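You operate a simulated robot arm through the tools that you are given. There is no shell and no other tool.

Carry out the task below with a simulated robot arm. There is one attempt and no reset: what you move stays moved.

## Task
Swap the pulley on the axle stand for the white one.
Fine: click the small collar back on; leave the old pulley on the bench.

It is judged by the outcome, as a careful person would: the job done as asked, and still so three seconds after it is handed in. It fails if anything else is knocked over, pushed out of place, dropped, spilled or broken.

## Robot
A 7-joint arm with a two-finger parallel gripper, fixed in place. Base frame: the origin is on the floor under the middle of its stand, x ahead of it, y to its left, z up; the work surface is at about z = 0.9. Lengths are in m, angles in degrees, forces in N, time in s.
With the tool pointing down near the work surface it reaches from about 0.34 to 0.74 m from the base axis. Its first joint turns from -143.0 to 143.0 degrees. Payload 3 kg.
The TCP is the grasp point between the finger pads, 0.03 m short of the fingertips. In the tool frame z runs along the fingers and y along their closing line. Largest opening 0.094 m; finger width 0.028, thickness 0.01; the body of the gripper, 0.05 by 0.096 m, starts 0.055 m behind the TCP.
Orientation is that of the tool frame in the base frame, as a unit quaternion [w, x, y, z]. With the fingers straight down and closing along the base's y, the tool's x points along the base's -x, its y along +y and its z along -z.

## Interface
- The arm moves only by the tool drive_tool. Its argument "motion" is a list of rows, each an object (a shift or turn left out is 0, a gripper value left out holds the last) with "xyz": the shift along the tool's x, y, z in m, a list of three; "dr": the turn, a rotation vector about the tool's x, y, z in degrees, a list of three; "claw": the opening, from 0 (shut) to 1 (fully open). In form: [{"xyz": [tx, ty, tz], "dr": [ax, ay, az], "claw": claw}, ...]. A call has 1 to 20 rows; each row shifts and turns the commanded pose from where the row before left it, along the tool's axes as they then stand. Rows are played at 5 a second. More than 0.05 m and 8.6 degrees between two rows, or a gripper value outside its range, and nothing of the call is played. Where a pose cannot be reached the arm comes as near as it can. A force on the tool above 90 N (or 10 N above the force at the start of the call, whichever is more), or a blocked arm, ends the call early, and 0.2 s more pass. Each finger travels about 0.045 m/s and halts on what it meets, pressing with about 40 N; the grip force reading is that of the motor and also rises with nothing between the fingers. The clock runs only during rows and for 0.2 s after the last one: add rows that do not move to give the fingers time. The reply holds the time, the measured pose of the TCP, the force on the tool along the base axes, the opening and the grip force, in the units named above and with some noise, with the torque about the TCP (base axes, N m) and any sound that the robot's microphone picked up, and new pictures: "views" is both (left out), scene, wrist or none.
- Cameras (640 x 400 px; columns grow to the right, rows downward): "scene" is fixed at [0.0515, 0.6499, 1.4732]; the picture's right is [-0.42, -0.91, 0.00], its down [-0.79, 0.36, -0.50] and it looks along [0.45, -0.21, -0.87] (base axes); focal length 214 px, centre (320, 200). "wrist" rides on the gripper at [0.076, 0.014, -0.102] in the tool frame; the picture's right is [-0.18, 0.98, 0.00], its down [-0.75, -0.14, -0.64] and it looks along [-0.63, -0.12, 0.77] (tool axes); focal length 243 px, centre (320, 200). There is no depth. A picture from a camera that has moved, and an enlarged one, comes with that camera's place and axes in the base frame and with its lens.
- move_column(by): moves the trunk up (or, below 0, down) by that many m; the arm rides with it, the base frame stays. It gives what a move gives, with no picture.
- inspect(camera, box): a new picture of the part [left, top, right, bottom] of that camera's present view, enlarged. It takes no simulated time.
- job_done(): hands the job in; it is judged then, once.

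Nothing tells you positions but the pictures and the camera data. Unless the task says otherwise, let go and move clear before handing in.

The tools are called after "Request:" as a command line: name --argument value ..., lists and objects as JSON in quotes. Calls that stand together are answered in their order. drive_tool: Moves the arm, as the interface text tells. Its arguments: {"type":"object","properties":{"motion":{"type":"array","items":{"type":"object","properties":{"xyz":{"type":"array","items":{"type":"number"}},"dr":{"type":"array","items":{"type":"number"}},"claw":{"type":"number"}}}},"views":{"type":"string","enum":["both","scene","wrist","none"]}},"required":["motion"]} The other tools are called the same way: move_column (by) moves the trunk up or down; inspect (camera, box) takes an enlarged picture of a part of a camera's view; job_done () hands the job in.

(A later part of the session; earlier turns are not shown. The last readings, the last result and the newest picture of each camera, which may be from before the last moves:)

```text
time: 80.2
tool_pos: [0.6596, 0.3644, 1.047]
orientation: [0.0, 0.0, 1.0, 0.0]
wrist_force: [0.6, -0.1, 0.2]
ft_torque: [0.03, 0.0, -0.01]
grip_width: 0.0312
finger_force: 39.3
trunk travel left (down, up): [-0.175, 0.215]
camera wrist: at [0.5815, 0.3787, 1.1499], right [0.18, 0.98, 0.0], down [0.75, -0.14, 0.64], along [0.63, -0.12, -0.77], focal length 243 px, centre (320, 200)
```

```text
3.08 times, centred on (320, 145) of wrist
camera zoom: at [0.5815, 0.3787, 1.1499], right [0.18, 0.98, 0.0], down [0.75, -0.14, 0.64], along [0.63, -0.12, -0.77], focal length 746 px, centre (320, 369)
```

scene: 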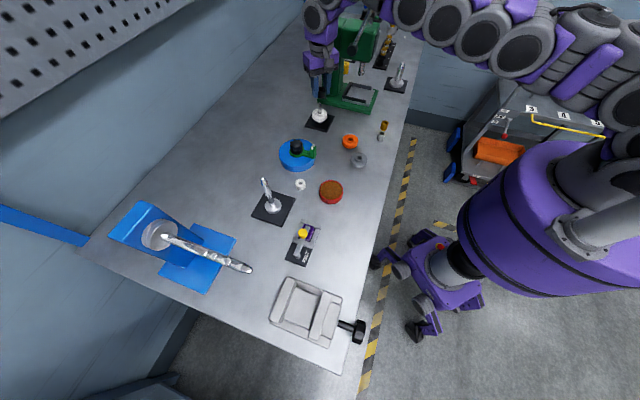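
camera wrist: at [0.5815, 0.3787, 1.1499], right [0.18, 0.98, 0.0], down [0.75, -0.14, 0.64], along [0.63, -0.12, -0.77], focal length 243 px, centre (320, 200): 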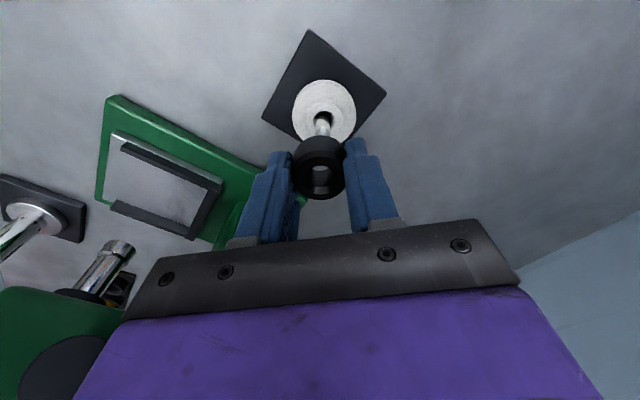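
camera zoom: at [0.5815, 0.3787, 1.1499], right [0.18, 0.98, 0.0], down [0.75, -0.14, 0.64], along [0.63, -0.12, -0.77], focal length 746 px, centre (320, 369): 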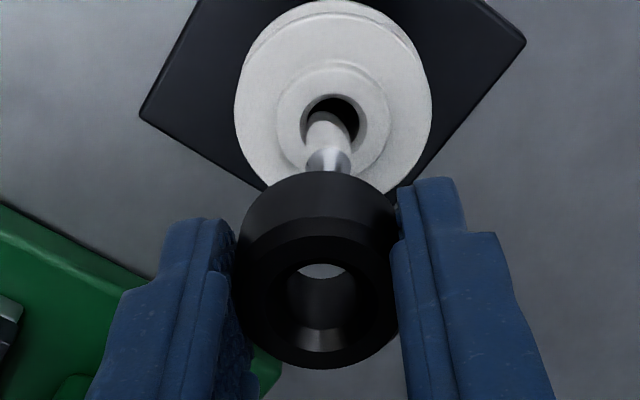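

Combining views, the axle is about 2 mm toward +x and 1.5 mm toward +y of the collar. I'll correct and lower to just above the tip.

Request:
drive_tool --motion '[{"xyz": [-0.002, 0.0015, 0]}, {"xyz": [0, 0, 0.01]}, {"xyz": [0, 0, 0.01]}, {"xyz": [0, 0, 0.004]}, {}, {}]' --views "none"

Request:
inspect --camera "scene" --box '[305, 80, 345, 120]'

Request:
inspect --camera "wrist" --box '[280, 80, 360, 210]'

```text
time: 81.6
tool_pos: [0.6618, 0.3661, 1.0245]
orientation: [0.0, 0.0, 1.0, -0.001]
wrist_force: [0.1, 0.2, 0.2]
ft_torque: [-0.02, 0.01, 0.02]
grip_width: 0.0315
finger_force: 39.9
trunk travel left (down, up): [-0.175, 0.215]
```

```text
10.00 times, centred on (325, 100) of scene
camera zoom: at [0.0515, 0.6499, 1.4732], right [-0.42, -0.91, 0.0], down [-0.79, 0.36, -0.5], along [0.45, -0.21, -0.87], focal length 2145 px, centre (270, 1200)
```

zoom: 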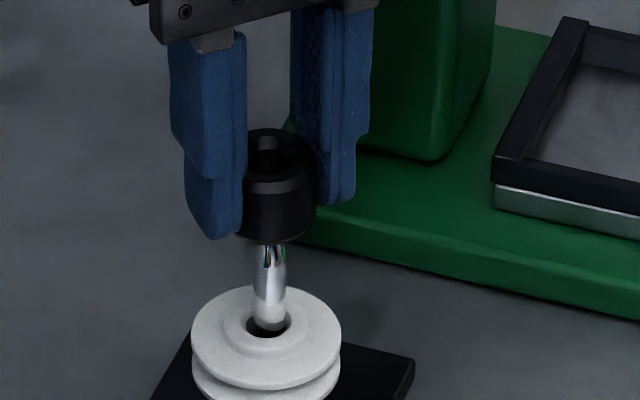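

```text
3.08 times, centred on (320, 145) of wrist
camera zoom: at [0.5849, 0.3807, 1.1263], right [0.18, 0.98, 0.0], down [0.75, -0.14, 0.64], along [0.63, -0.12, -0.77], focal length 746 px, centre (320, 369)
```

zoom: 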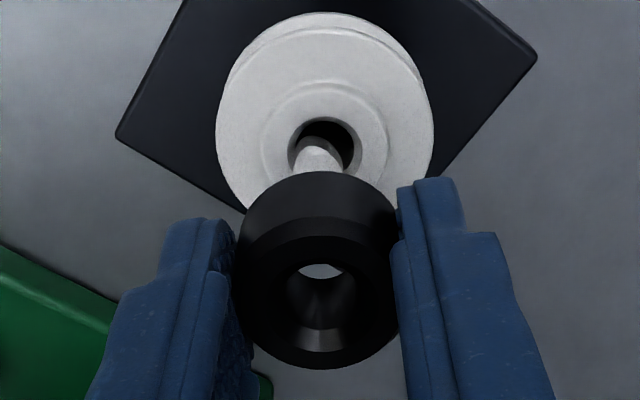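

Alignment now looks good from both cameras. I'll lower slowly and watch the forces.

Request:
drive_tool --motion '[{"xyz": [0, 0, 0.003]}, {"xyz": [0, 0, 0.003]}, {}]' --views "none"

Request:
drive_tool --motion '[{"xyz": [0, 0, 0.003]}, {"xyz": [0, 0, 0.002]}, {}]' --views "none"

Request:
inspect --camera "wrist" --box '[280, 110, 360, 210]'

Request:
inspect --camera "scene" --box '[305, 80, 345, 120]'

```text
time: 82.4
tool_pos: [0.6631, 0.3685, 1.0185]
orientation: [0.0, 0.0, 1.0, 0.0]
wrist_force: [-0.2, -0.1, -0.3]
ft_torque: [-0.03, 0.02, -0.01]
grip_width: 0.0313
finger_force: 39.8
trunk travel left (down, up): [-0.175, 0.215]
```

```text
time: 83.2
tool_pos: [0.6628, 0.368, 1.0134]
orientation: [-0.001, -0.001, 1.0, 0.0]
wrist_force: [-0.3, -0.1, -0.4]
ft_torque: [0.05, 0.03, -0.02]
grip_width: 0.0316
finger_force: 39.8
trunk travel left (down, up): [-0.175, 0.215]
```

```text
4.00 times, centred on (320, 160) of wrist
camera zoom: at [0.5865, 0.3812, 1.1155], right [0.18, 0.98, 0.0], down [0.75, -0.14, 0.64], along [0.63, -0.12, -0.77], focal length 970 px, centre (320, 360)
```

zoom: 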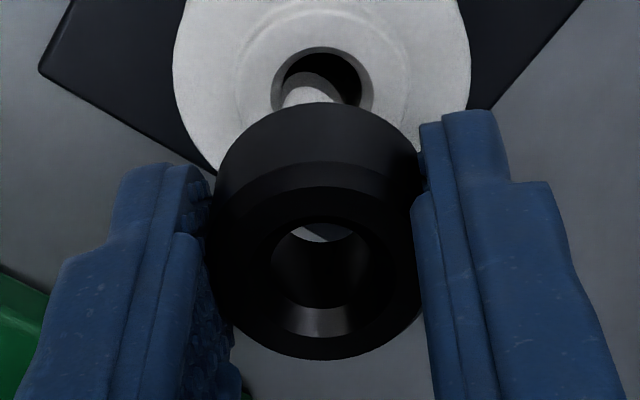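

```text
10.00 times, centred on (325, 100) of scene
camera zoom: at [0.0515, 0.6499, 1.4732], right [-0.42, -0.91, 0.0], down [-0.79, 0.36, -0.5], along [0.45, -0.21, -0.87], focal length 2145 px, centre (270, 1200)
```

zoom: 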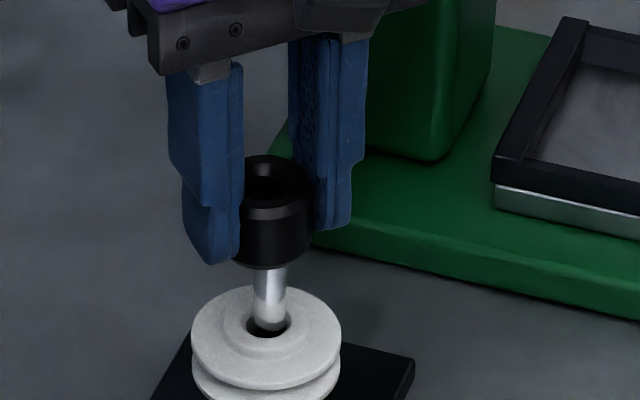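

The collar is about 1 mm too far in +x and +y, so a small correction and then another few millimetres down.

Request:
drive_tool --motion '[{"xyz": [0.001, -0.001, 0]}, {"xyz": [0, 0, 0.003]}, {"xyz": [0, 0, 0.002]}, {}]' --views "none"

Request:
inspect --camera "wrist" --box '[280, 110, 360, 210]'

Request:
inspect --camera "scene" --box '[305, 80, 345, 120]'

```text
time: 84.2
tool_pos: [0.6609, 0.367, 1.0075]
orientation: [-0.001, 0.0, 1.0, -0.001]
wrist_force: [-0.2, 0.1, -0.3]
ft_torque: [-0.03, -0.03, 0.03]
grip_width: 0.0312
finger_force: 39.8
trunk travel left (down, up): [-0.175, 0.215]
```

```text
4.00 times, centred on (320, 160) of wrist
camera zoom: at [0.5844, 0.38, 1.1098], right [0.18, 0.98, 0.0], down [0.75, -0.14, 0.64], along [0.63, -0.12, -0.77], focal length 970 px, centre (320, 360)
```

zoom: 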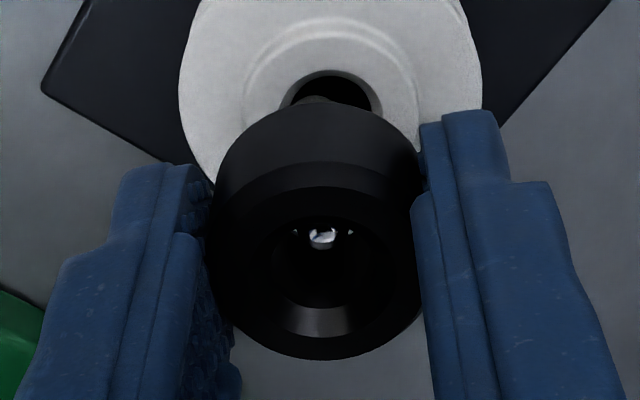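

```text
10.00 times, centred on (325, 100) of scene
camera zoom: at [0.0515, 0.6499, 1.4732], right [-0.42, -0.91, 0.0], down [-0.79, 0.36, -0.5], along [0.45, -0.21, -0.87], focal length 2145 px, centre (270, 1200)
```

zoom: 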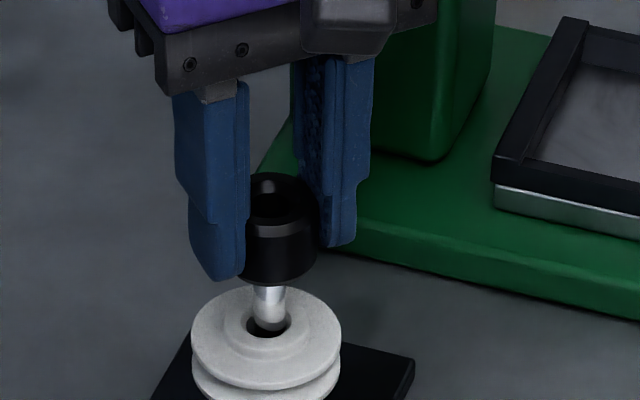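

The axle tip is visible inside the collar bore with no contact force. I'll continue down in small steps.

Request:
drive_tool --motion '[{"xyz": [-0.0005, 0, 0]}, {"xyz": [0, 0, 0.003]}, {"xyz": [0, 0, 0.003]}, {}]' --views "none"

Request:
inspect --camera "wrist" --box '[280, 110, 360, 210]'

```text
time: 85.2
tool_pos: [0.6619, 0.3663, 1.0021]
orientation: [0.0, 0.0, 1.0, -0.001]
wrist_force: [-0.6, 0.0, -0.4]
ft_torque: [0.01, 0.01, -0.03]
grip_width: 0.0316
finger_force: 40.1
trunk travel left (down, up): [-0.175, 0.215]
```

```text
4.00 times, centred on (320, 160) of wrist
camera zoom: at [0.586, 0.3808, 1.1047], right [0.18, 0.98, 0.0], down [0.75, -0.14, 0.64], along [0.63, -0.12, -0.77], focal length 970 px, centre (320, 360)
```

zoom: 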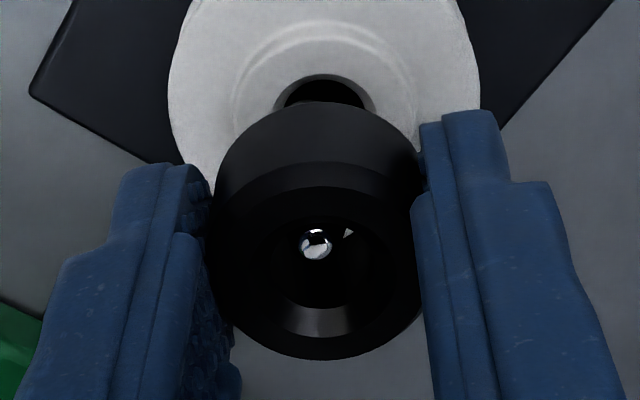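

Request:
drive_tool --motion '[{"xyz": [0, 0, 0.003]}, {"xyz": [0, 0, 0.003]}, {}]' --views "none"

Request:
inspect --camera "wrist" --box '[280, 110, 360, 210]'

Request:
inspect --camera "scene" --box '[305, 80, 345, 120]'

```text
time: 86.0
tool_pos: [0.6613, 0.3684, 0.9961]
orientation: [-0.001, 0.001, 1.0, 0.0]
wrist_force: [-0.3, 0.2, -0.4]
ft_torque: [0.0, 0.03, 0.01]
grip_width: 0.0314
finger_force: 39.9
trunk travel left (down, up): [-0.175, 0.215]
```

```text
4.00 times, centred on (320, 160) of wrist
camera zoom: at [0.585, 0.3808, 1.0985], right [0.18, 0.98, 0.0], down [0.75, -0.14, 0.64], along [0.63, -0.12, -0.77], focal length 970 px, centre (320, 360)
```

zoom: 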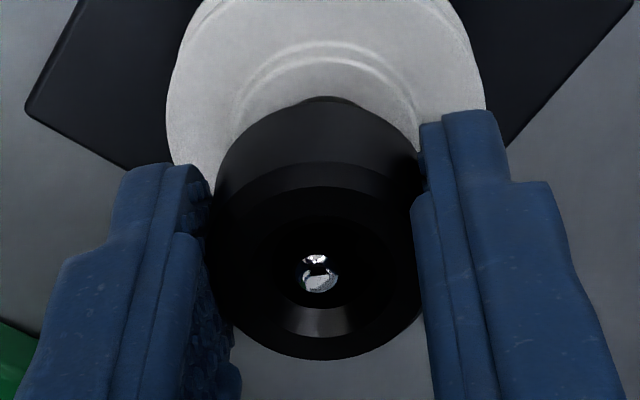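

```text
10.00 times, centred on (325, 100) of scene
camera zoom: at [0.0515, 0.6499, 1.4732], right [-0.42, -0.91, 0.0], down [-0.79, 0.36, -0.5], along [0.45, -0.21, -0.87], focal length 2145 px, centre (270, 1200)
```

zoom: 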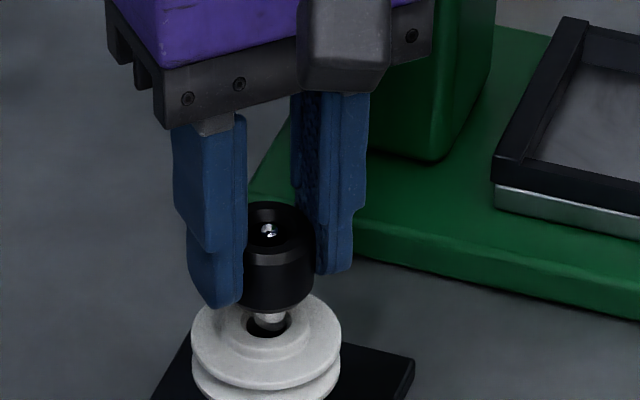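

The axle tip now shows through the collar in both views. I'll keep pressing down gently, watching force and sound.

Request:
drive_tool --motion '[{"xyz": [0, 0, 0.002]}, {"xyz": [0, 0, 0.002]}, {}]' --views "none"

Request:
drive_tool --motion '[{"xyz": [0, 0, 0.002]}, {"xyz": [0, 0, 0.001]}, {}]' --views "none"

Request:
inspect --camera "wrist" --box '[280, 110, 360, 210]'

Request:
inspect --camera "scene" --box '[305, 80, 345, 120]'

```text
time: 86.8
tool_pos: [0.6626, 0.3676, 0.9904]
orientation: [0.0, 0.0, 1.0, 0.0]
wrist_force: [-0.6, 0.4, 0.0]
ft_torque: [0.01, 0.01, -0.03]
grip_width: 0.0312
finger_force: 39.9
trunk travel left (down, up): [-0.175, 0.215]
```

```text
time: 87.6
tool_pos: [0.663, 0.3673, 0.9871]
orientation: [0.0, 0.0, 1.0, 0.001]
wrist_force: [0.0, -0.5, -1.7]
ft_torque: [-0.01, 0.03, 0.0]
grip_width: 0.0313
finger_force: 40.3
trunk travel left (down, up): [-0.175, 0.215]
```

```text
4.00 times, centred on (320, 160) of wrist
camera zoom: at [0.5861, 0.3806, 1.0906], right [0.18, 0.98, 0.0], down [0.75, -0.14, 0.64], along [0.63, -0.12, -0.77], focal length 970 px, centre (320, 360)
```

zoom: 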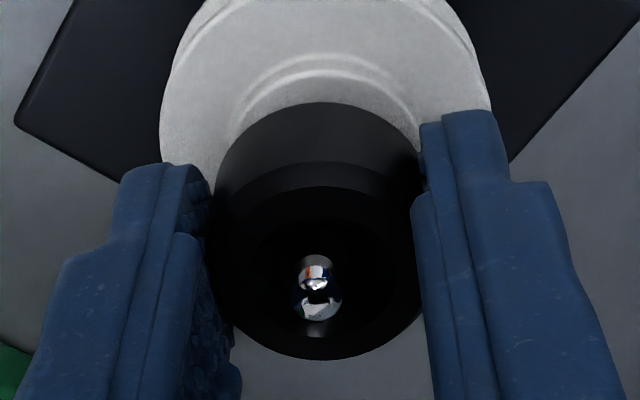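

```text
10.00 times, centred on (325, 100) of scene
camera zoom: at [0.0515, 0.6499, 1.4732], right [-0.42, -0.91, 0.0], down [-0.79, 0.36, -0.5], along [0.45, -0.21, -0.87], focal length 2145 px, centre (270, 1200)
```

zoom: 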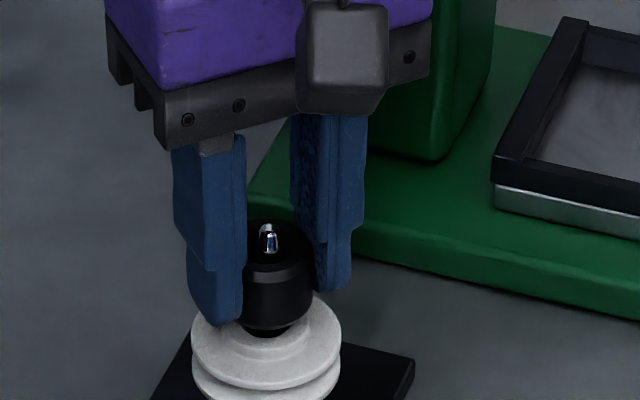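

Request:
drive_tool --motion '[{"xyz": [0, 0, 0.0015]}, {}]' --views "none"

Request:
drive_tool --motion '[{"xyz": [0, 0, 0.0015]}, {}]' --views "none"

Request:
drive_tool --motion '[{"xyz": [0, 0, 0.001]}, {}]' --views "none"

```text
time: 88.2
tool_pos: [0.6621, 0.3677, 0.987]
orientation: [0.0, -0.001, 1.0, 0.001]
wrist_force: [0.3, 0.4, -0.1]
ft_torque: [-0.01, 0.02, -0.01]
grip_width: 0.0315
finger_force: 39.5
trunk travel left (down, up): [-0.175, 0.215]
```

```text
time: 88.8
tool_pos: [0.6626, 0.3677, 0.9855]
orientation: [0.001, 0.0, 1.0, 0.0]
wrist_force: [0.2, 0.0, 0.2]
ft_torque: [-0.01, 0.01, 0.0]
grip_width: 0.0318
finger_force: 40.5
trunk travel left (down, up): [-0.175, 0.215]
```

```text
time: 89.4
tool_pos: [0.663, 0.3672, 0.9845]
orientation: [-0.001, 0.0, 1.0, -0.001]
wrist_force: [0.1, -0.4, -0.1]
ft_torque: [0.01, 0.0, -0.01]
grip_width: 0.0314
finger_force: 39.8
trunk travel left (down, up): [-0.175, 0.215]
```

Request:
drive_tool --motion '[{"xyz": [0, 0, 0.001]}, {}]' --views "none"

Request:
drive_tool --motion '[{"xyz": [0, 0, 0.001]}, {}]' --views "none"

Request:
inspect --camera "scene" --box '[305, 80, 345, 120]'

Request:
inspect --camera "wrist" --box '[280, 110, 360, 210]'

```text
time: 90.0
tool_pos: [0.6612, 0.3667, 0.9827]
orientation: [-0.001, 0.0, 1.0, 0.001]
wrist_force: [0.2, 0.3, -0.2]
ft_torque: [0.0, -0.02, 0.0]
grip_width: 0.0312
finger_force: 40.1
trunk travel left (down, up): [-0.175, 0.215]
```

```text
time: 90.6
tool_pos: [0.6615, 0.3664, 0.9815]
orientation: [0.001, -0.001, 1.0, 0.0]
wrist_force: [0.4, -0.8, 0.2]
ft_torque: [0.0, 0.01, 0.05]
grip_width: 0.0316
finger_force: 39.9
trunk travel left (down, up): [-0.175, 0.215]
```

```text
10.00 times, centred on (325, 100) of scene
camera zoom: at [0.0515, 0.6499, 1.4732], right [-0.42, -0.91, 0.0], down [-0.79, 0.36, -0.5], along [0.45, -0.21, -0.87], focal length 2145 px, centre (270, 1200)
```

zoom: 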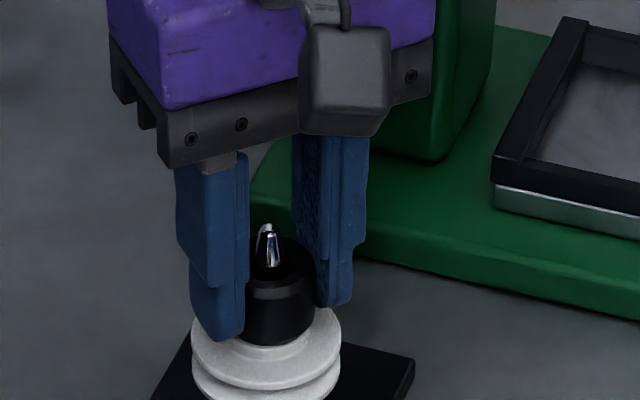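

```text
4.00 times, centred on (320, 160) of wrist
camera zoom: at [0.5845, 0.3804, 1.0849], right [0.18, 0.98, 0.0], down [0.75, -0.14, 0.64], along [0.63, -0.12, -0.77], focal length 970 px, centre (320, 360)
```

zoom: 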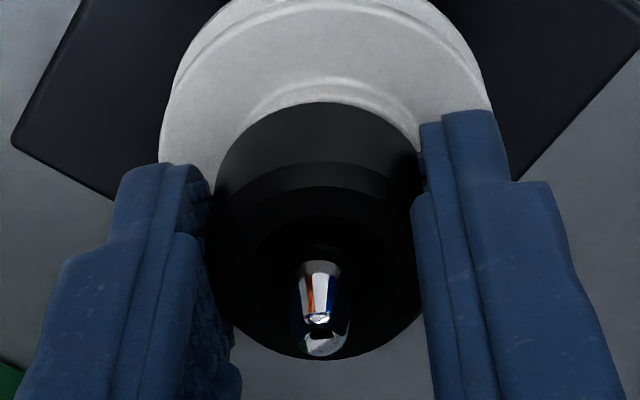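

Request:
drive_tool --motion '[{"xyz": [0, 0, 0.001]}, {}]' --views "none"

Request:
drive_tool --motion '[{"xyz": [0, 0, 0.001]}, {}]' --views "none"

```text
time: 91.2
tool_pos: [0.6596, 0.3673, 0.9816]
orientation: [0.0, 0.0, 1.0, 0.001]
wrist_force: [1.7, 0.7, 3.2]
ft_torque: [0.0, -0.07, 0.02]
grip_width: 0.0312
finger_force: 39.6
trunk travel left (down, up): [-0.175, 0.215]
```

```text
time: 91.8
tool_pos: [0.6614, 0.3663, 0.982]
orientation: [0.001, 0.0, 1.0, 0.001]
wrist_force: [2.2, 2.8, 15.6]
ft_torque: [-0.03, 0.05, -0.02]
grip_width: 0.0314
finger_force: 40.0
trunk travel left (down, up): [-0.175, 0.215]
```

Contact is building to 16 N. I'll press further in 1 mm steps, waiting for the click.

Request:
drive_tool --motion '[{"xyz": [0, 0, 0.001]}, {}]' --views "none"

Request:
inspect --camera "scene" --box '[305, 80, 345, 120]'

Request:
inspect --camera "wrist" --box '[280, 110, 360, 210]'

```text
time: 92.4
tool_pos: [0.6605, 0.3667, 0.9809]
orientation: [0.002, 0.001, 1.0, 0.001]
wrist_force: [0.8, 3.9, 26.9]
ft_torque: [0.0, 0.18, -0.03]
grip_width: 0.0315
finger_force: 39.9
trunk travel left (down, up): [-0.175, 0.215]
```

```text
10.00 times, centred on (325, 100) of scene
camera zoom: at [0.0515, 0.6499, 1.4732], right [-0.42, -0.91, 0.0], down [-0.79, 0.36, -0.5], along [0.45, -0.21, -0.87], focal length 2145 px, centre (270, 1200)
```

zoom: 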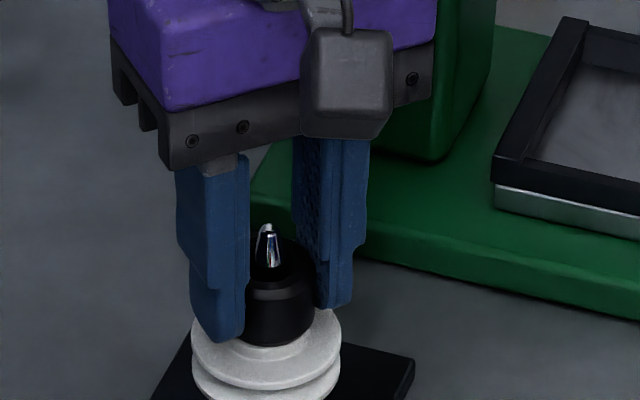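

```text
4.00 times, centred on (320, 160) of wrist
camera zoom: at [0.5841, 0.38, 1.0841], right [0.18, 0.98, 0.0], down [0.75, -0.14, 0.64], along [0.63, -0.12, -0.76], focal length 970 px, centre (320, 360)
```

zoom: 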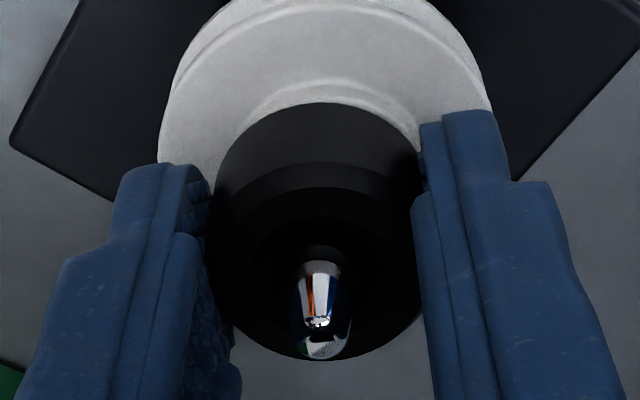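

Request:
drive_tool --motion '[{"xyz": [0, 0, 0.001]}, {}]' --views "none"

Request:
drive_tool --motion '[{"xyz": [0, 0, 0.001]}, {}]' --views "none"

```text
time: 93.0
tool_pos: [0.6609, 0.367, 0.9802]
orientation: [0.003, 0.001, 1.0, 0.0]
wrist_force: [7.3, 8.1, 34.8]
ft_torque: [0.11, -0.23, -0.02]
grip_width: 0.0315
finger_force: 39.8
trunk travel left (down, up): [-0.175, 0.215]
```

```text
time: 93.6
tool_pos: [0.6598, 0.3662, 0.9794]
orientation: [0.002, -0.001, 1.0, 0.001]
wrist_force: [5.0, 8.6, 34.5]
ft_torque: [0.17, -0.25, -0.02]
grip_width: 0.0313
finger_force: 39.3
trunk travel left (down, up): [-0.175, 0.215]
```

Request:
inspect --camera "wrist" --box '[280, 110, 360, 210]'

Request:
inspect --camera "scene" --box '[310, 90, 335, 115]'

```text
4.00 times, centred on (320, 160) of wrist
camera zoom: at [0.5838, 0.3801, 1.0815], right [0.18, 0.98, 0.0], down [0.75, -0.14, 0.64], along [0.63, -0.12, -0.77], focal length 970 px, centre (320, 360)
```

zoom: 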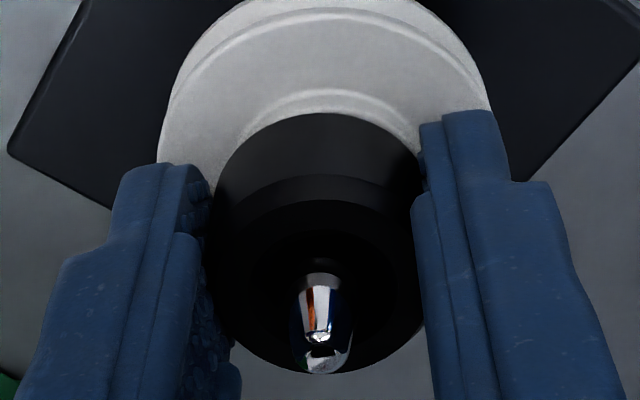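

```text
16.00 times, centred on (322, 102) of scene
camera zoom: at [0.0515, 0.6499, 1.4732], right [-0.42, -0.91, 0.0], down [-0.79, 0.36, -0.5], along [0.45, -0.21, -0.87], focal length 3432 px, centre (280, 1760)
```

zoom: 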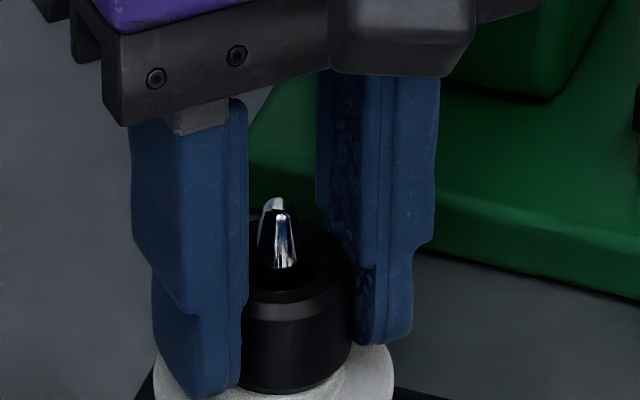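

The collar slid up in my fingers by about 3 mm at roughly 34 N, and no click has been reported. I'll ease off the pressure first and check the state.

Request:
drive_tool --motion '[{"xyz": [0, 0, -0.001]}, {"xyz": [0, 0, -0.001]}, {}]' --views "none"

```text
time: 94.4
tool_pos: [0.6596, 0.3671, 0.9786]
orientation: [-0.001, 0.0, 1.0, -0.001]
wrist_force: [-7.6, 3.5, 12.7]
ft_torque: [0.25, -0.63, -0.06]
grip_width: 0.0315
finger_force: 39.9
trunk travel left (down, up): [-0.175, 0.215]
```

Request:
drive_tool --motion '[{"xyz": [0, 0, -0.001]}, {}]' --views "none"

Request:
inspect --camera "wrist" --box '[280, 110, 360, 210]'

```text
time: 95.0
tool_pos: [0.6618, 0.3672, 0.9779]
orientation: [-0.002, 0.0, 1.0, -0.002]
wrist_force: [-11.7, -1.7, -1.9]
ft_torque: [0.19, -0.13, -0.02]
grip_width: 0.0314
finger_force: 40.3
trunk travel left (down, up): [-0.175, 0.215]
```

```text
4.00 times, centred on (320, 160) of wrist
camera zoom: at [0.5847, 0.3806, 1.0819], right [0.18, 0.98, 0.0], down [0.76, -0.14, 0.64], along [0.63, -0.12, -0.77], focal length 970 px, centre (320, 360)
```

zoom: 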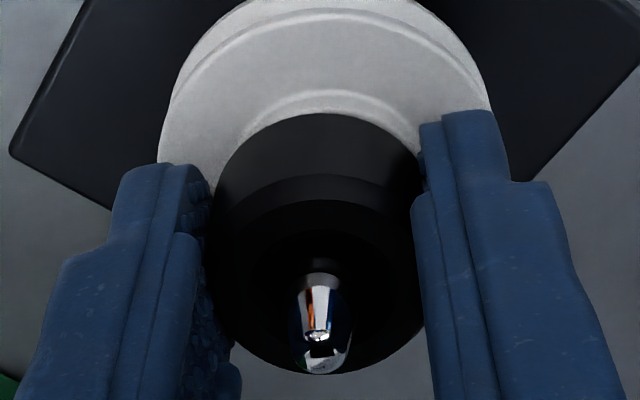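

Axial force is near zero but there's 12 N of side load in x. I'll shift 1 mm toward -x to relieve it, then see whether the collar resists a very light upward tug.

Request:
drive_tool --motion '[{"xyz": [0.001, 0, 0]}, {}]' --views "none"

Request:
drive_tool --motion '[{"xyz": [0, 0, -0.0005]}, {}]' --views "none"

```text
time: 95.6
tool_pos: [0.6625, 0.3675, 0.981]
orientation: [0.001, 0.0, 1.0, -0.001]
wrist_force: [-4.7, -1.0, -0.8]
ft_torque: [-0.02, 0.11, 0.0]
grip_width: 0.0316
finger_force: 40.2
trunk travel left (down, up): [-0.175, 0.215]
```

```text
time: 96.2
tool_pos: [0.6617, 0.367, 0.9809]
orientation: [0.001, 0.0, 1.0, 0.001]
wrist_force: [0.4, -0.2, -0.1]
ft_torque: [-0.02, 0.0, 0.0]
grip_width: 0.0314
finger_force: 40.2
trunk travel left (down, up): [-0.175, 0.215]
```

Request:
inspect --camera "wrist" --box '[280, 110, 360, 210]'

Request:
inspect --camera "scene" --box '[310, 90, 335, 115]'

```text
4.00 times, centred on (320, 160) of wrist
camera zoom: at [0.5851, 0.3812, 1.0836], right [0.18, 0.98, 0.0], down [0.75, -0.14, 0.64], along [0.63, -0.12, -0.77], focal length 970 px, centre (320, 360)
```

zoom: 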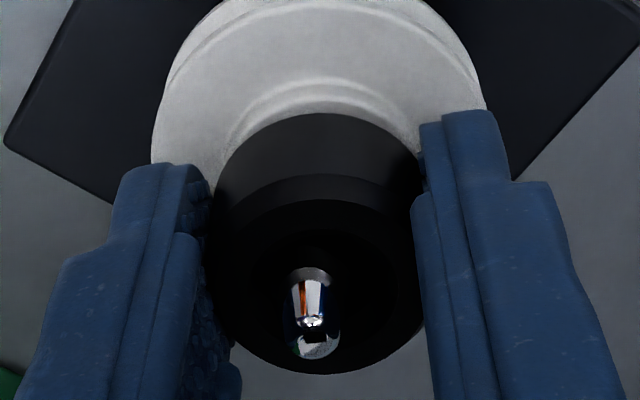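

```text
16.00 times, centred on (322, 102) of scene
camera zoom: at [0.0515, 0.6499, 1.4732], right [-0.42, -0.91, 0.0], down [-0.79, 0.36, -0.5], along [0.45, -0.21, -0.87], focal length 3432 px, centre (280, 1760)
```

zoom: 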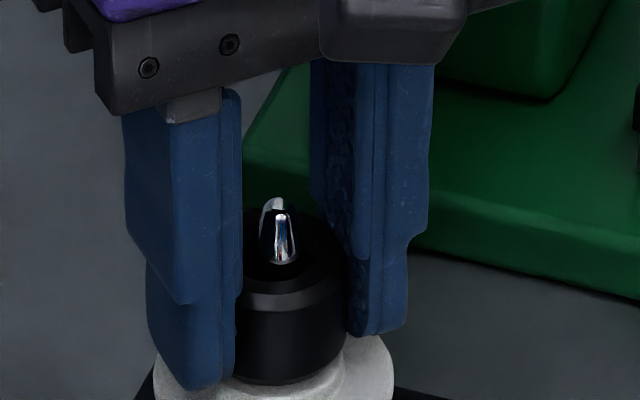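

The collar lifted about 2 mm with no resistance, so it isn't latched yet; friction limited my push. I'll set it back down, let go, and press on its top rim with the fingertips straddling the axle.

Request:
drive_tool --motion '[{"xyz": [0, 0, 0.0015]}, {"xyz": [0, 0, 0.0015]}, {}, {"claw": 0.4}, {}, {"claw": 0.55}, {}, {}]' --views "wrist"

Request:
inspect --camera "wrist" --box '[260, 110, 380, 220]'

Request:
inspect --camera "scene" --box '[305, 85, 340, 120]'

```text
time: 98.0
tool_pos: [0.6602, 0.3673, 0.9792]
orientation: [0.0, 0.0, 1.0, -0.001]
wrist_force: [0.0, -0.1, 1.0]
ft_torque: [0.0, -0.05, -0.02]
grip_width: 0.0518
finger_force: 0.0
trunk travel left (down, up): [-0.175, 0.215]
camera wrist: at [0.5844, 0.381, 1.081], right [0.18, 0.98, 0.0], down [0.75, -0.14, 0.64], along [0.63, -0.12, -0.77], focal length 243 px, centre (320, 200)
```

wrist: 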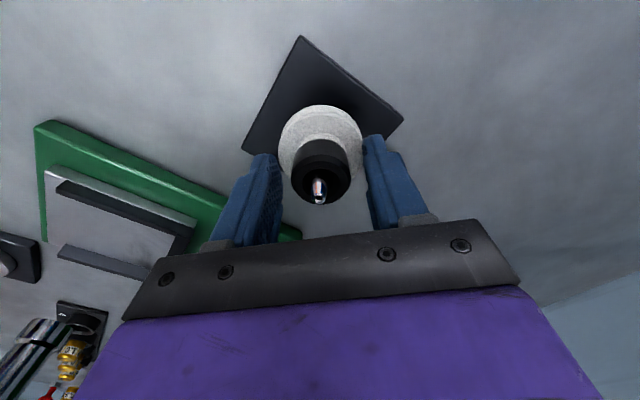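

```text
3.64 times, centred on (320, 165) of wrist
camera zoom: at [0.5844, 0.381, 1.081], right [0.18, 0.98, 0.0], down [0.75, -0.14, 0.64], along [0.63, -0.12, -0.77], focal length 882 px, centre (320, 327)
```

zoom: 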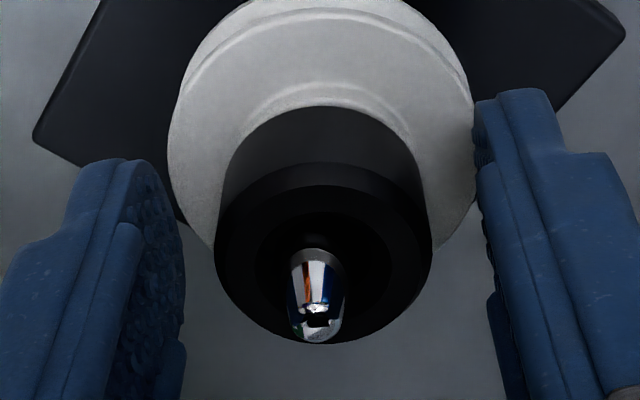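

```text
11.43 times, centred on (322, 102) of scene
camera zoom: at [0.0515, 0.6499, 1.4732], right [-0.42, -0.91, 0.0], down [-0.79, 0.36, -0.5], along [0.45, -0.21, -0.87], focal length 2451 px, centre (291, 1314)
```

zoom: 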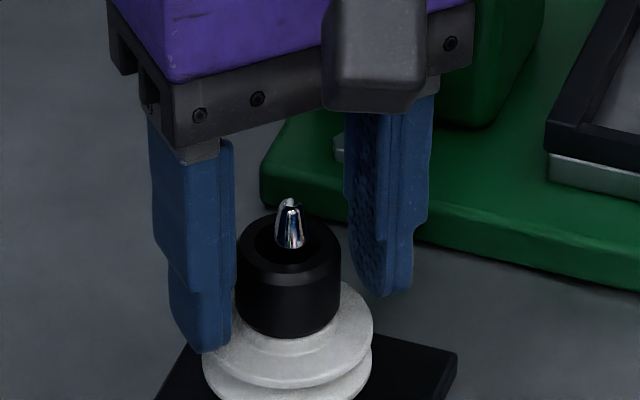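

The collar sits freely on the hub. I'll rise until the fingertips are just above its top, then close to a narrow gap straddling the axle tip.

Request:
drive_tool --motion '[{"xyz": [0, 0, -0.015]}, {"xyz": [0, 0, -0.016]}, {}, {"claw": 0.3}, {}, {}, {"claw": 0.2}, {}, {}]' --views "wrist"

Request:
inspect --camera "wrist" --box '[260, 100, 380, 220]'

Request:
inspect --camera "scene" --box '[305, 80, 340, 115]'

```text
time: 100.0
tool_pos: [0.661, 0.367, 1.01]
orientation: [-0.001, -0.001, 1.0, 0.0]
wrist_force: [0.5, 0.0, -0.2]
ft_torque: [0.02, -0.04, -0.01]
grip_width: 0.0188
finger_force: 0.1
trunk travel left (down, up): [-0.175, 0.215]
camera wrist: at [0.584, 0.3812, 1.1122], right [0.18, 0.98, 0.0], down [0.75, -0.14, 0.64], along [0.63, -0.12, -0.77], focal length 243 px, centre (320, 200)
```

wrist: 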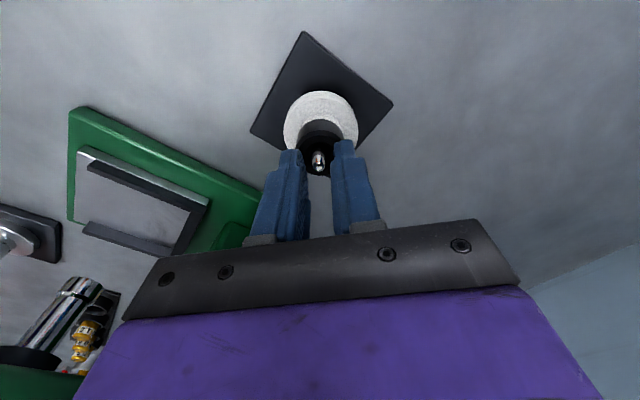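

```text
3.33 times, centred on (320, 160) of wrist
camera zoom: at [0.584, 0.3812, 1.1122], right [0.18, 0.98, 0.0], down [0.75, -0.14, 0.64], along [0.63, -0.12, -0.77], focal length 809 px, centre (320, 333)
```

zoom: 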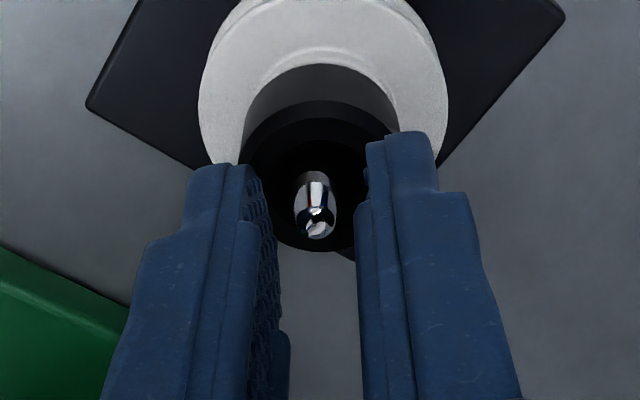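

```text
11.43 times, centred on (322, 98) of scene
camera zoom: at [0.0515, 0.6499, 1.4732], right [-0.42, -0.91, 0.0], down [-0.79, 0.36, -0.5], along [0.45, -0.21, -0.87], focal length 2451 px, centre (291, 1371)
```

zoom: 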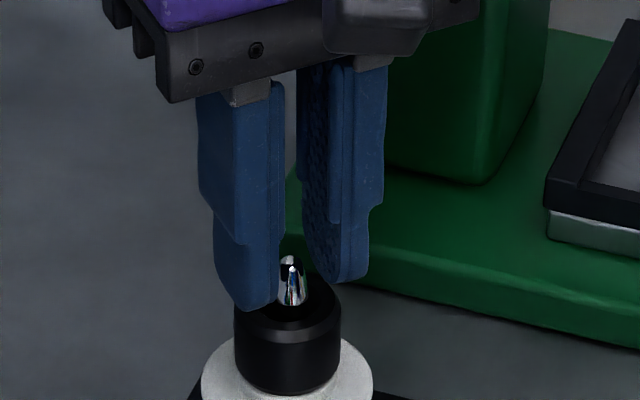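

The fingertips straddle the axle just above the collar rim. I'll lower onto the rim and press in steps.

Request:
drive_tool --motion '[{"xyz": [0, 0, 0.002]}, {"xyz": [0, 0, 0.002]}, {}]' --views "none"

Request:
drive_tool --motion '[{"xyz": [0, 0, 0.0015]}, {"xyz": [0, 0, 0.0015]}, {}]' --views "none"

Request:
inspect --camera "scene" --box '[305, 80, 340, 115]'

Request:
inspect --camera "wrist" --box '[260, 100, 380, 220]'

```text
time: 100.8
tool_pos: [0.66, 0.3676, 1.0061]
orientation: [0.0, 0.0, 1.0, 0.0]
wrist_force: [0.8, 0.1, -0.1]
ft_torque: [0.0, -0.02, -0.02]
grip_width: 0.0188
finger_force: 0.1
trunk travel left (down, up): [-0.175, 0.215]
```

```text
time: 101.6
tool_pos: [0.6618, 0.3677, 1.002]
orientation: [0.0, 0.0, 1.0, 0.0]
wrist_force: [0.3, 0.4, -0.6]
ft_torque: [0.03, -0.04, 0.02]
grip_width: 0.0186
finger_force: 0.0
trunk travel left (down, up): [-0.175, 0.215]
```

```text
11.43 times, centred on (322, 98) of scene
camera zoom: at [0.0515, 0.6499, 1.4732], right [-0.42, -0.91, 0.0], down [-0.79, 0.36, -0.5], along [0.45, -0.21, -0.87], focal length 2451 px, centre (291, 1371)
```

zoom: 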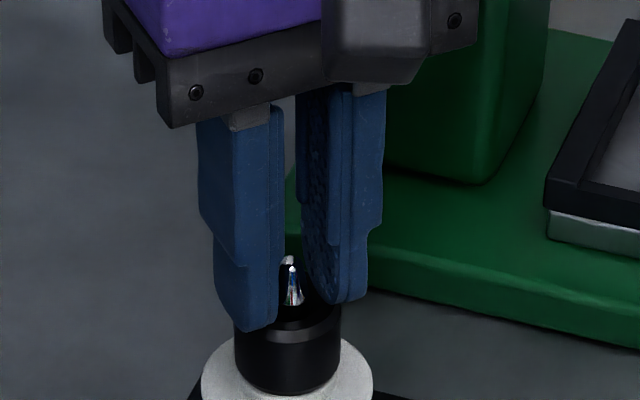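

```text
3.33 times, centred on (320, 160) of wrist
camera zoom: at [0.5842, 0.3813, 1.1048], right [0.18, 0.98, 0.0], down [0.75, -0.14, 0.64], along [0.63, -0.12, -0.77], focal length 809 px, centre (320, 333)
```

zoom: 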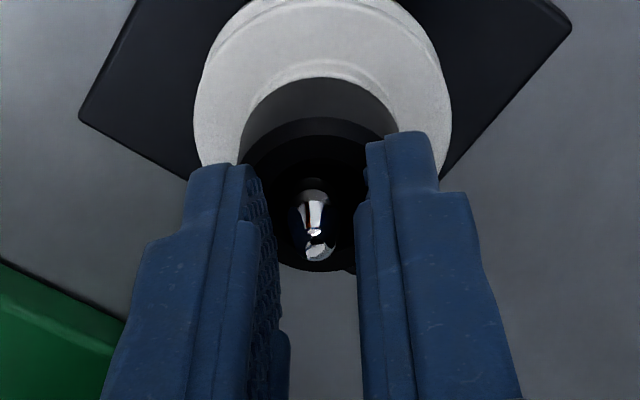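

Request:
drive_tool --motion '[{"xyz": [0, 0, 0.001]}, {}]' --views "none"

Request:
drive_tool --motion '[{"xyz": [0, 0, 0.001]}, {}]' --views "none"

Request:
drive_tool --motion '[{"xyz": [0, 0, 0.001]}, {}]' --views "none"

```text
time: 102.2
tool_pos: [0.6603, 0.3672, 1.0017]
orientation: [0.001, 0.0, 1.0, 0.0]
wrist_force: [-1.6, -0.1, 3.8]
ft_torque: [-0.02, 0.04, 0.02]
grip_width: 0.0187
finger_force: 0.1
trunk travel left (down, up): [-0.175, 0.215]
```

```text
time: 102.8
tool_pos: [0.661, 0.367, 1.0033]
orientation: [0.001, -0.001, 1.0, 0.001]
wrist_force: [1.2, 3.3, 11.3]
ft_torque: [0.08, -0.01, -0.03]
grip_width: 0.0187
finger_force: 0.1
trunk travel left (down, up): [-0.175, 0.215]
```

```text
time: 103.4
tool_pos: [0.6605, 0.3676, 1.0016]
orientation: [0.002, 0.0, 1.0, 0.002]
wrist_force: [4.1, 8.6, 25.1]
ft_torque: [0.21, -0.14, -0.09]
grip_width: 0.0187
finger_force: 0.2
trunk travel left (down, up): [-0.175, 0.215]
```

The rim contact at z 0.972 matches the original collar height. I'll press harder, still below the limit, listening for the click.

Request:
drive_tool --motion '[{"xyz": [0, 0, 0.001]}, {}]' --views "none"

Request:
drive_tool --motion '[{"xyz": [0, 0, 0.001]}, {}]' --views "none"

Request:
inspect --camera "scene" --box '[305, 80, 340, 115]'

```text
time: 104.0
tool_pos: [0.6613, 0.3671, 1.0007]
orientation: [0.003, 0.0, 1.0, 0.002]
wrist_force: [9.9, 10.9, 41.5]
ft_torque: [0.3, -0.31, -0.04]
grip_width: 0.0188
finger_force: 0.0
trunk travel left (down, up): [-0.175, 0.215]
```

```text
time: 104.6
tool_pos: [0.6605, 0.3669, 1.0021]
orientation: [0.005, 0.0, 1.0, 0.002]
wrist_force: [20.2, 15.8, 58.2]
ft_torque: [0.4, -0.67, 0.09]
grip_width: 0.0187
finger_force: 0.0
trunk travel left (down, up): [-0.175, 0.215]
```

```text
11.43 times, centred on (322, 98) of scene
camera zoom: at [0.0515, 0.6499, 1.4732], right [-0.42, -0.91, 0.0], down [-0.79, 0.36, -0.5], along [0.45, -0.21, -0.87], focal length 2451 px, centre (291, 1371)
```

zoom: 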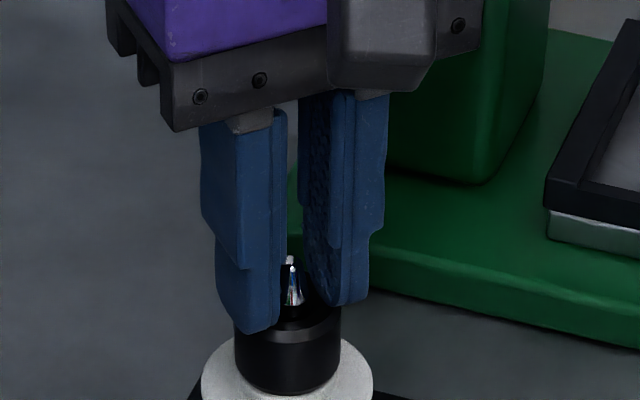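

58 N with no click and growing side load, so I'll back off rather than force it. I'll rise and compare the stack's height with how it looked originally.

Request:
drive_tool --motion '[{"xyz": [0, 0, -0.003]}, {"xyz": [0, 0, -0.004]}, {"xyz": [0, 0, -0.015]}, {"xyz": [0, 0, -0.02]}, {"xyz": [0.02, 0, -0.03], "claw": 1.0}, {"xyz": [0.025, 0, -0.03]}, {"xyz": [0.025, 0, -0.02]}, {}, {}]' --views "both"

Request:
inspect --camera "scene" --box '[280, 80, 420, 170]'

Request:
inspect --camera "wrist" --box '[280, 80, 390, 180]'

```text
time: 106.6
tool_pos: [0.5912, 0.3686, 1.1175]
orientation: [0.001, 0.0, 1.0, -0.001]
wrist_force: [0.4, 0.1, -0.8]
ft_torque: [-0.01, 0.0, 0.03]
grip_width: 0.0941
finger_force: 0.0
trunk travel left (down, up): [-0.175, 0.215]
camera wrist: at [0.5146, 0.3824, 1.2203], right [0.18, 0.98, 0.0], down [0.75, -0.14, 0.64], along [0.63, -0.12, -0.77], focal length 243 px, centre (320, 200)
```

scene: 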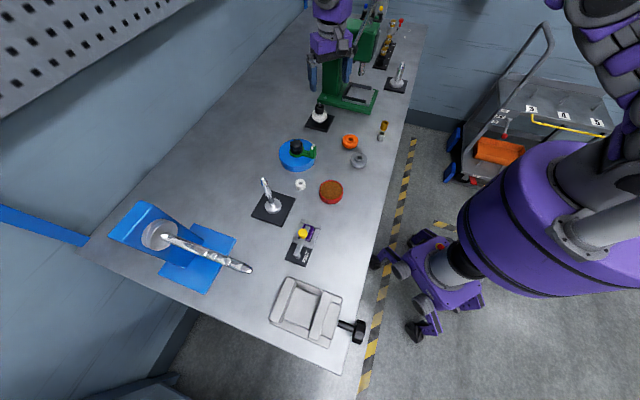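
wrist: 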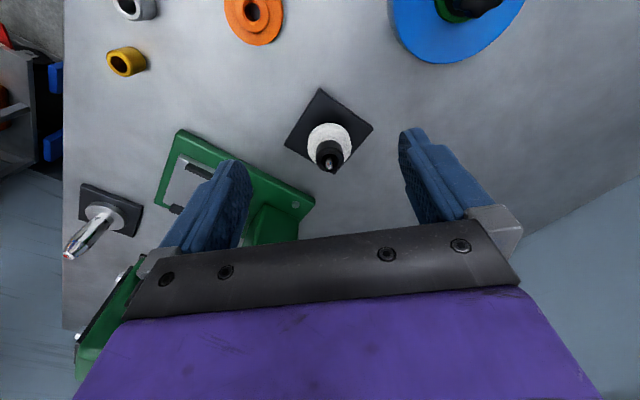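

```text
4.44 times, centred on (350, 125) of scene
camera zoom: at [0.0515, 0.6499, 1.4732], right [-0.42, -0.91, 0.0], down [-0.79, 0.36, -0.5], along [0.45, -0.21, -0.87], focal length 953 px, centre (187, 533)
```

zoom: 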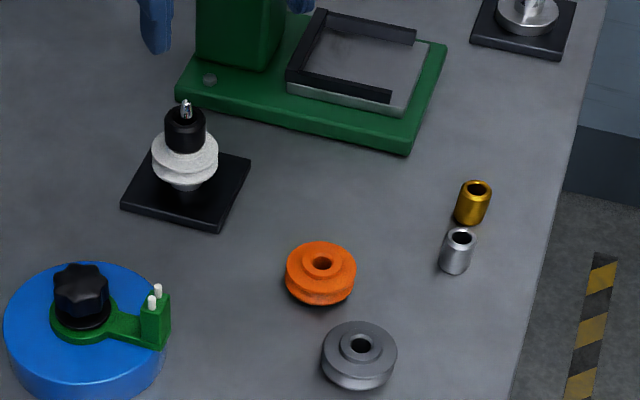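

```text
4.00 times, centred on (335, 130) of wrist
camera zoom: at [0.5146, 0.3824, 1.2203], right [0.18, 0.98, 0.0], down [0.75, -0.14, 0.64], along [0.63, -0.12, -0.77], focal length 970 px, centre (260, 480)
```

zoom: 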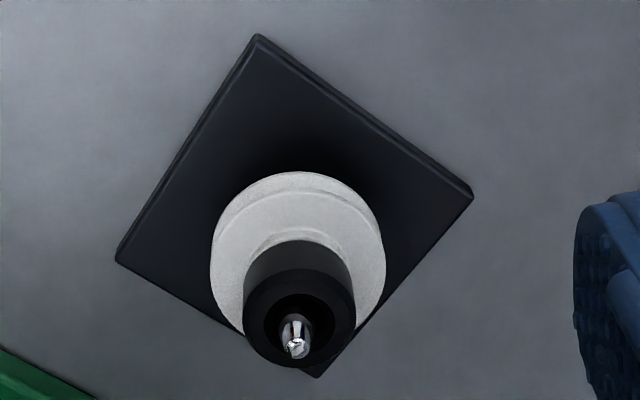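

The stack's height matches the original picture. I'll regrip the collar and give it a very light upward tug to see whether it's latched.

Request:
drive_tool --motion '[{"xyz": [-0.025, 0, 0.02], "claw": 0.6}, {"xyz": [-0.025, 0, 0.03]}, {"xyz": [-0.02, 0, 0.03]}, {"xyz": [0, 0, 0.02]}, {"xyz": [0, 0, 0.02]}, {"xyz": [0, 0, 0.01]}, {}, {}]' --views "wrist"

Request:
inspect --camera "wrist" --box '[260, 110, 380, 220]'

Request:
inspect --camera "scene" --box '[305, 80, 340, 115]'

```text
time: 108.4
tool_pos: [0.6607, 0.369, 0.9872]
orientation: [0.0, 0.0, 1.0, 0.0]
wrist_force: [0.4, 0.0, -0.4]
ft_torque: [-0.04, -0.03, 0.04]
grip_width: 0.0564
finger_force: 0.2
trunk travel left (down, up): [-0.175, 0.215]
camera wrist: at [0.5846, 0.3822, 1.0908], right [0.18, 0.98, 0.0], down [0.75, -0.14, 0.64], along [0.63, -0.12, -0.77], focal length 243 px, centre (320, 200)
```

wrist: 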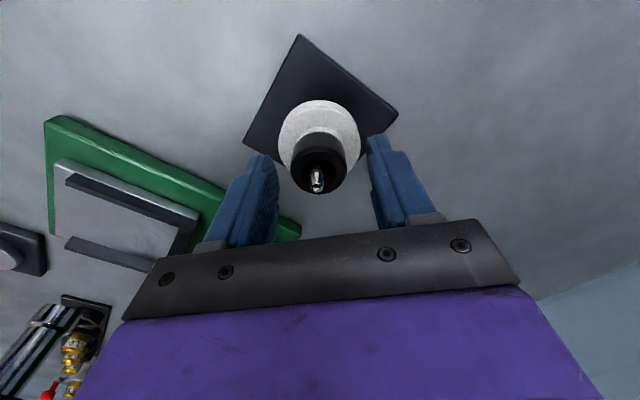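

```text
3.64 times, centred on (320, 165) of wrist
camera zoom: at [0.5846, 0.3822, 1.0908], right [0.18, 0.98, 0.0], down [0.75, -0.14, 0.64], along [0.63, -0.12, -0.77], focal length 882 px, centre (320, 327)
```

zoom: 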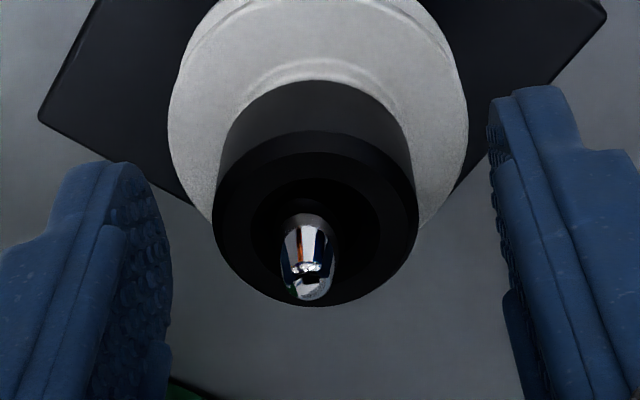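

```text
11.43 times, centred on (322, 98) of scene
camera zoom: at [0.0515, 0.6499, 1.4732], right [-0.42, -0.91, 0.0], down [-0.79, 0.36, -0.5], along [0.45, -0.21, -0.87], focal length 2451 px, centre (291, 1371)
```

zoom: 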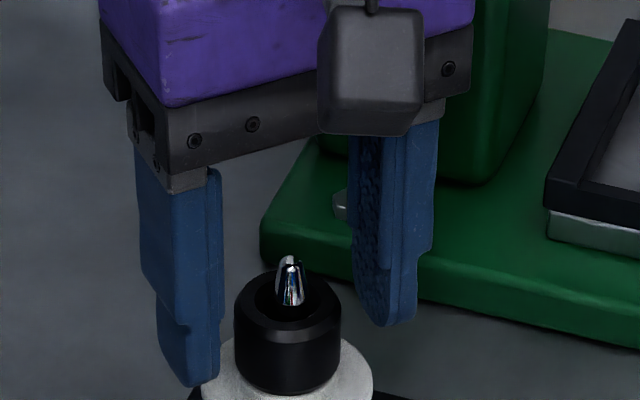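

The collar sits about 1 mm off-centre on the axle, whereas originally it was coaxial, and that is likely why it won't click. I'll regrip centred on the axle and probe side forces to find true centre.

Request:
drive_tool --motion '[{"xyz": [0, -0.0016, 0]}, {"xyz": [0, 0, 0.003]}, {"xyz": [0, 0, 0.003]}, {"claw": 0.4}, {}, {"claw": 0.1}, {}, {}, {}]' --views "none"

Request:
inspect --camera "wrist" --box '[280, 110, 360, 210]'

Request:
inspect --camera "scene" --box '[305, 80, 340, 115]'

```text
time: 110.4
tool_pos: [0.6608, 0.3673, 0.9832]
orientation: [0.0, 0.0, 1.0, 0.0]
wrist_force: [0.6, 8.9, -0.3]
ft_torque: [0.28, -0.01, 0.02]
grip_width: 0.0313
finger_force: 40.3
trunk travel left (down, up): [-0.175, 0.215]
```

```text
4.00 times, centred on (320, 160) of wrist
camera zoom: at [0.5844, 0.3808, 1.0861], right [0.18, 0.98, 0.0], down [0.75, -0.14, 0.64], along [0.63, -0.12, -0.77], focal length 970 px, centre (320, 360)
```

zoom: 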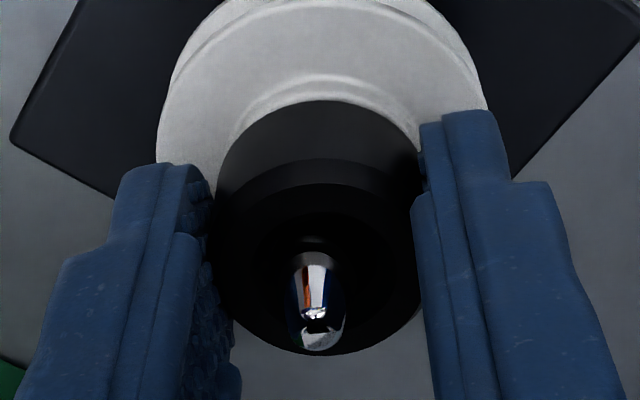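

```text
11.43 times, centred on (322, 98) of scene
camera zoom: at [0.0515, 0.6499, 1.4732], right [-0.42, -0.91, 0.0], down [-0.79, 0.36, -0.5], along [0.45, -0.21, -0.87], focal length 2451 px, centre (291, 1371)
```

zoom: 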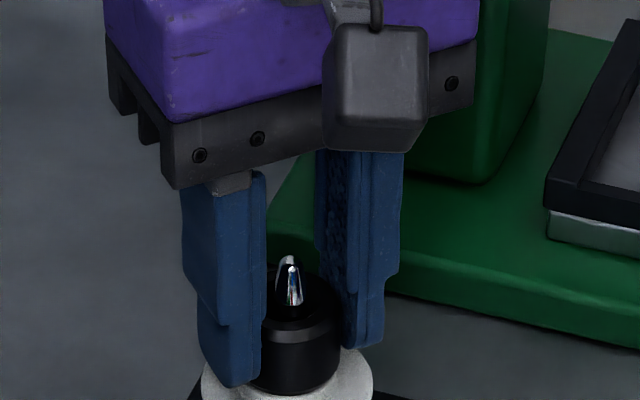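

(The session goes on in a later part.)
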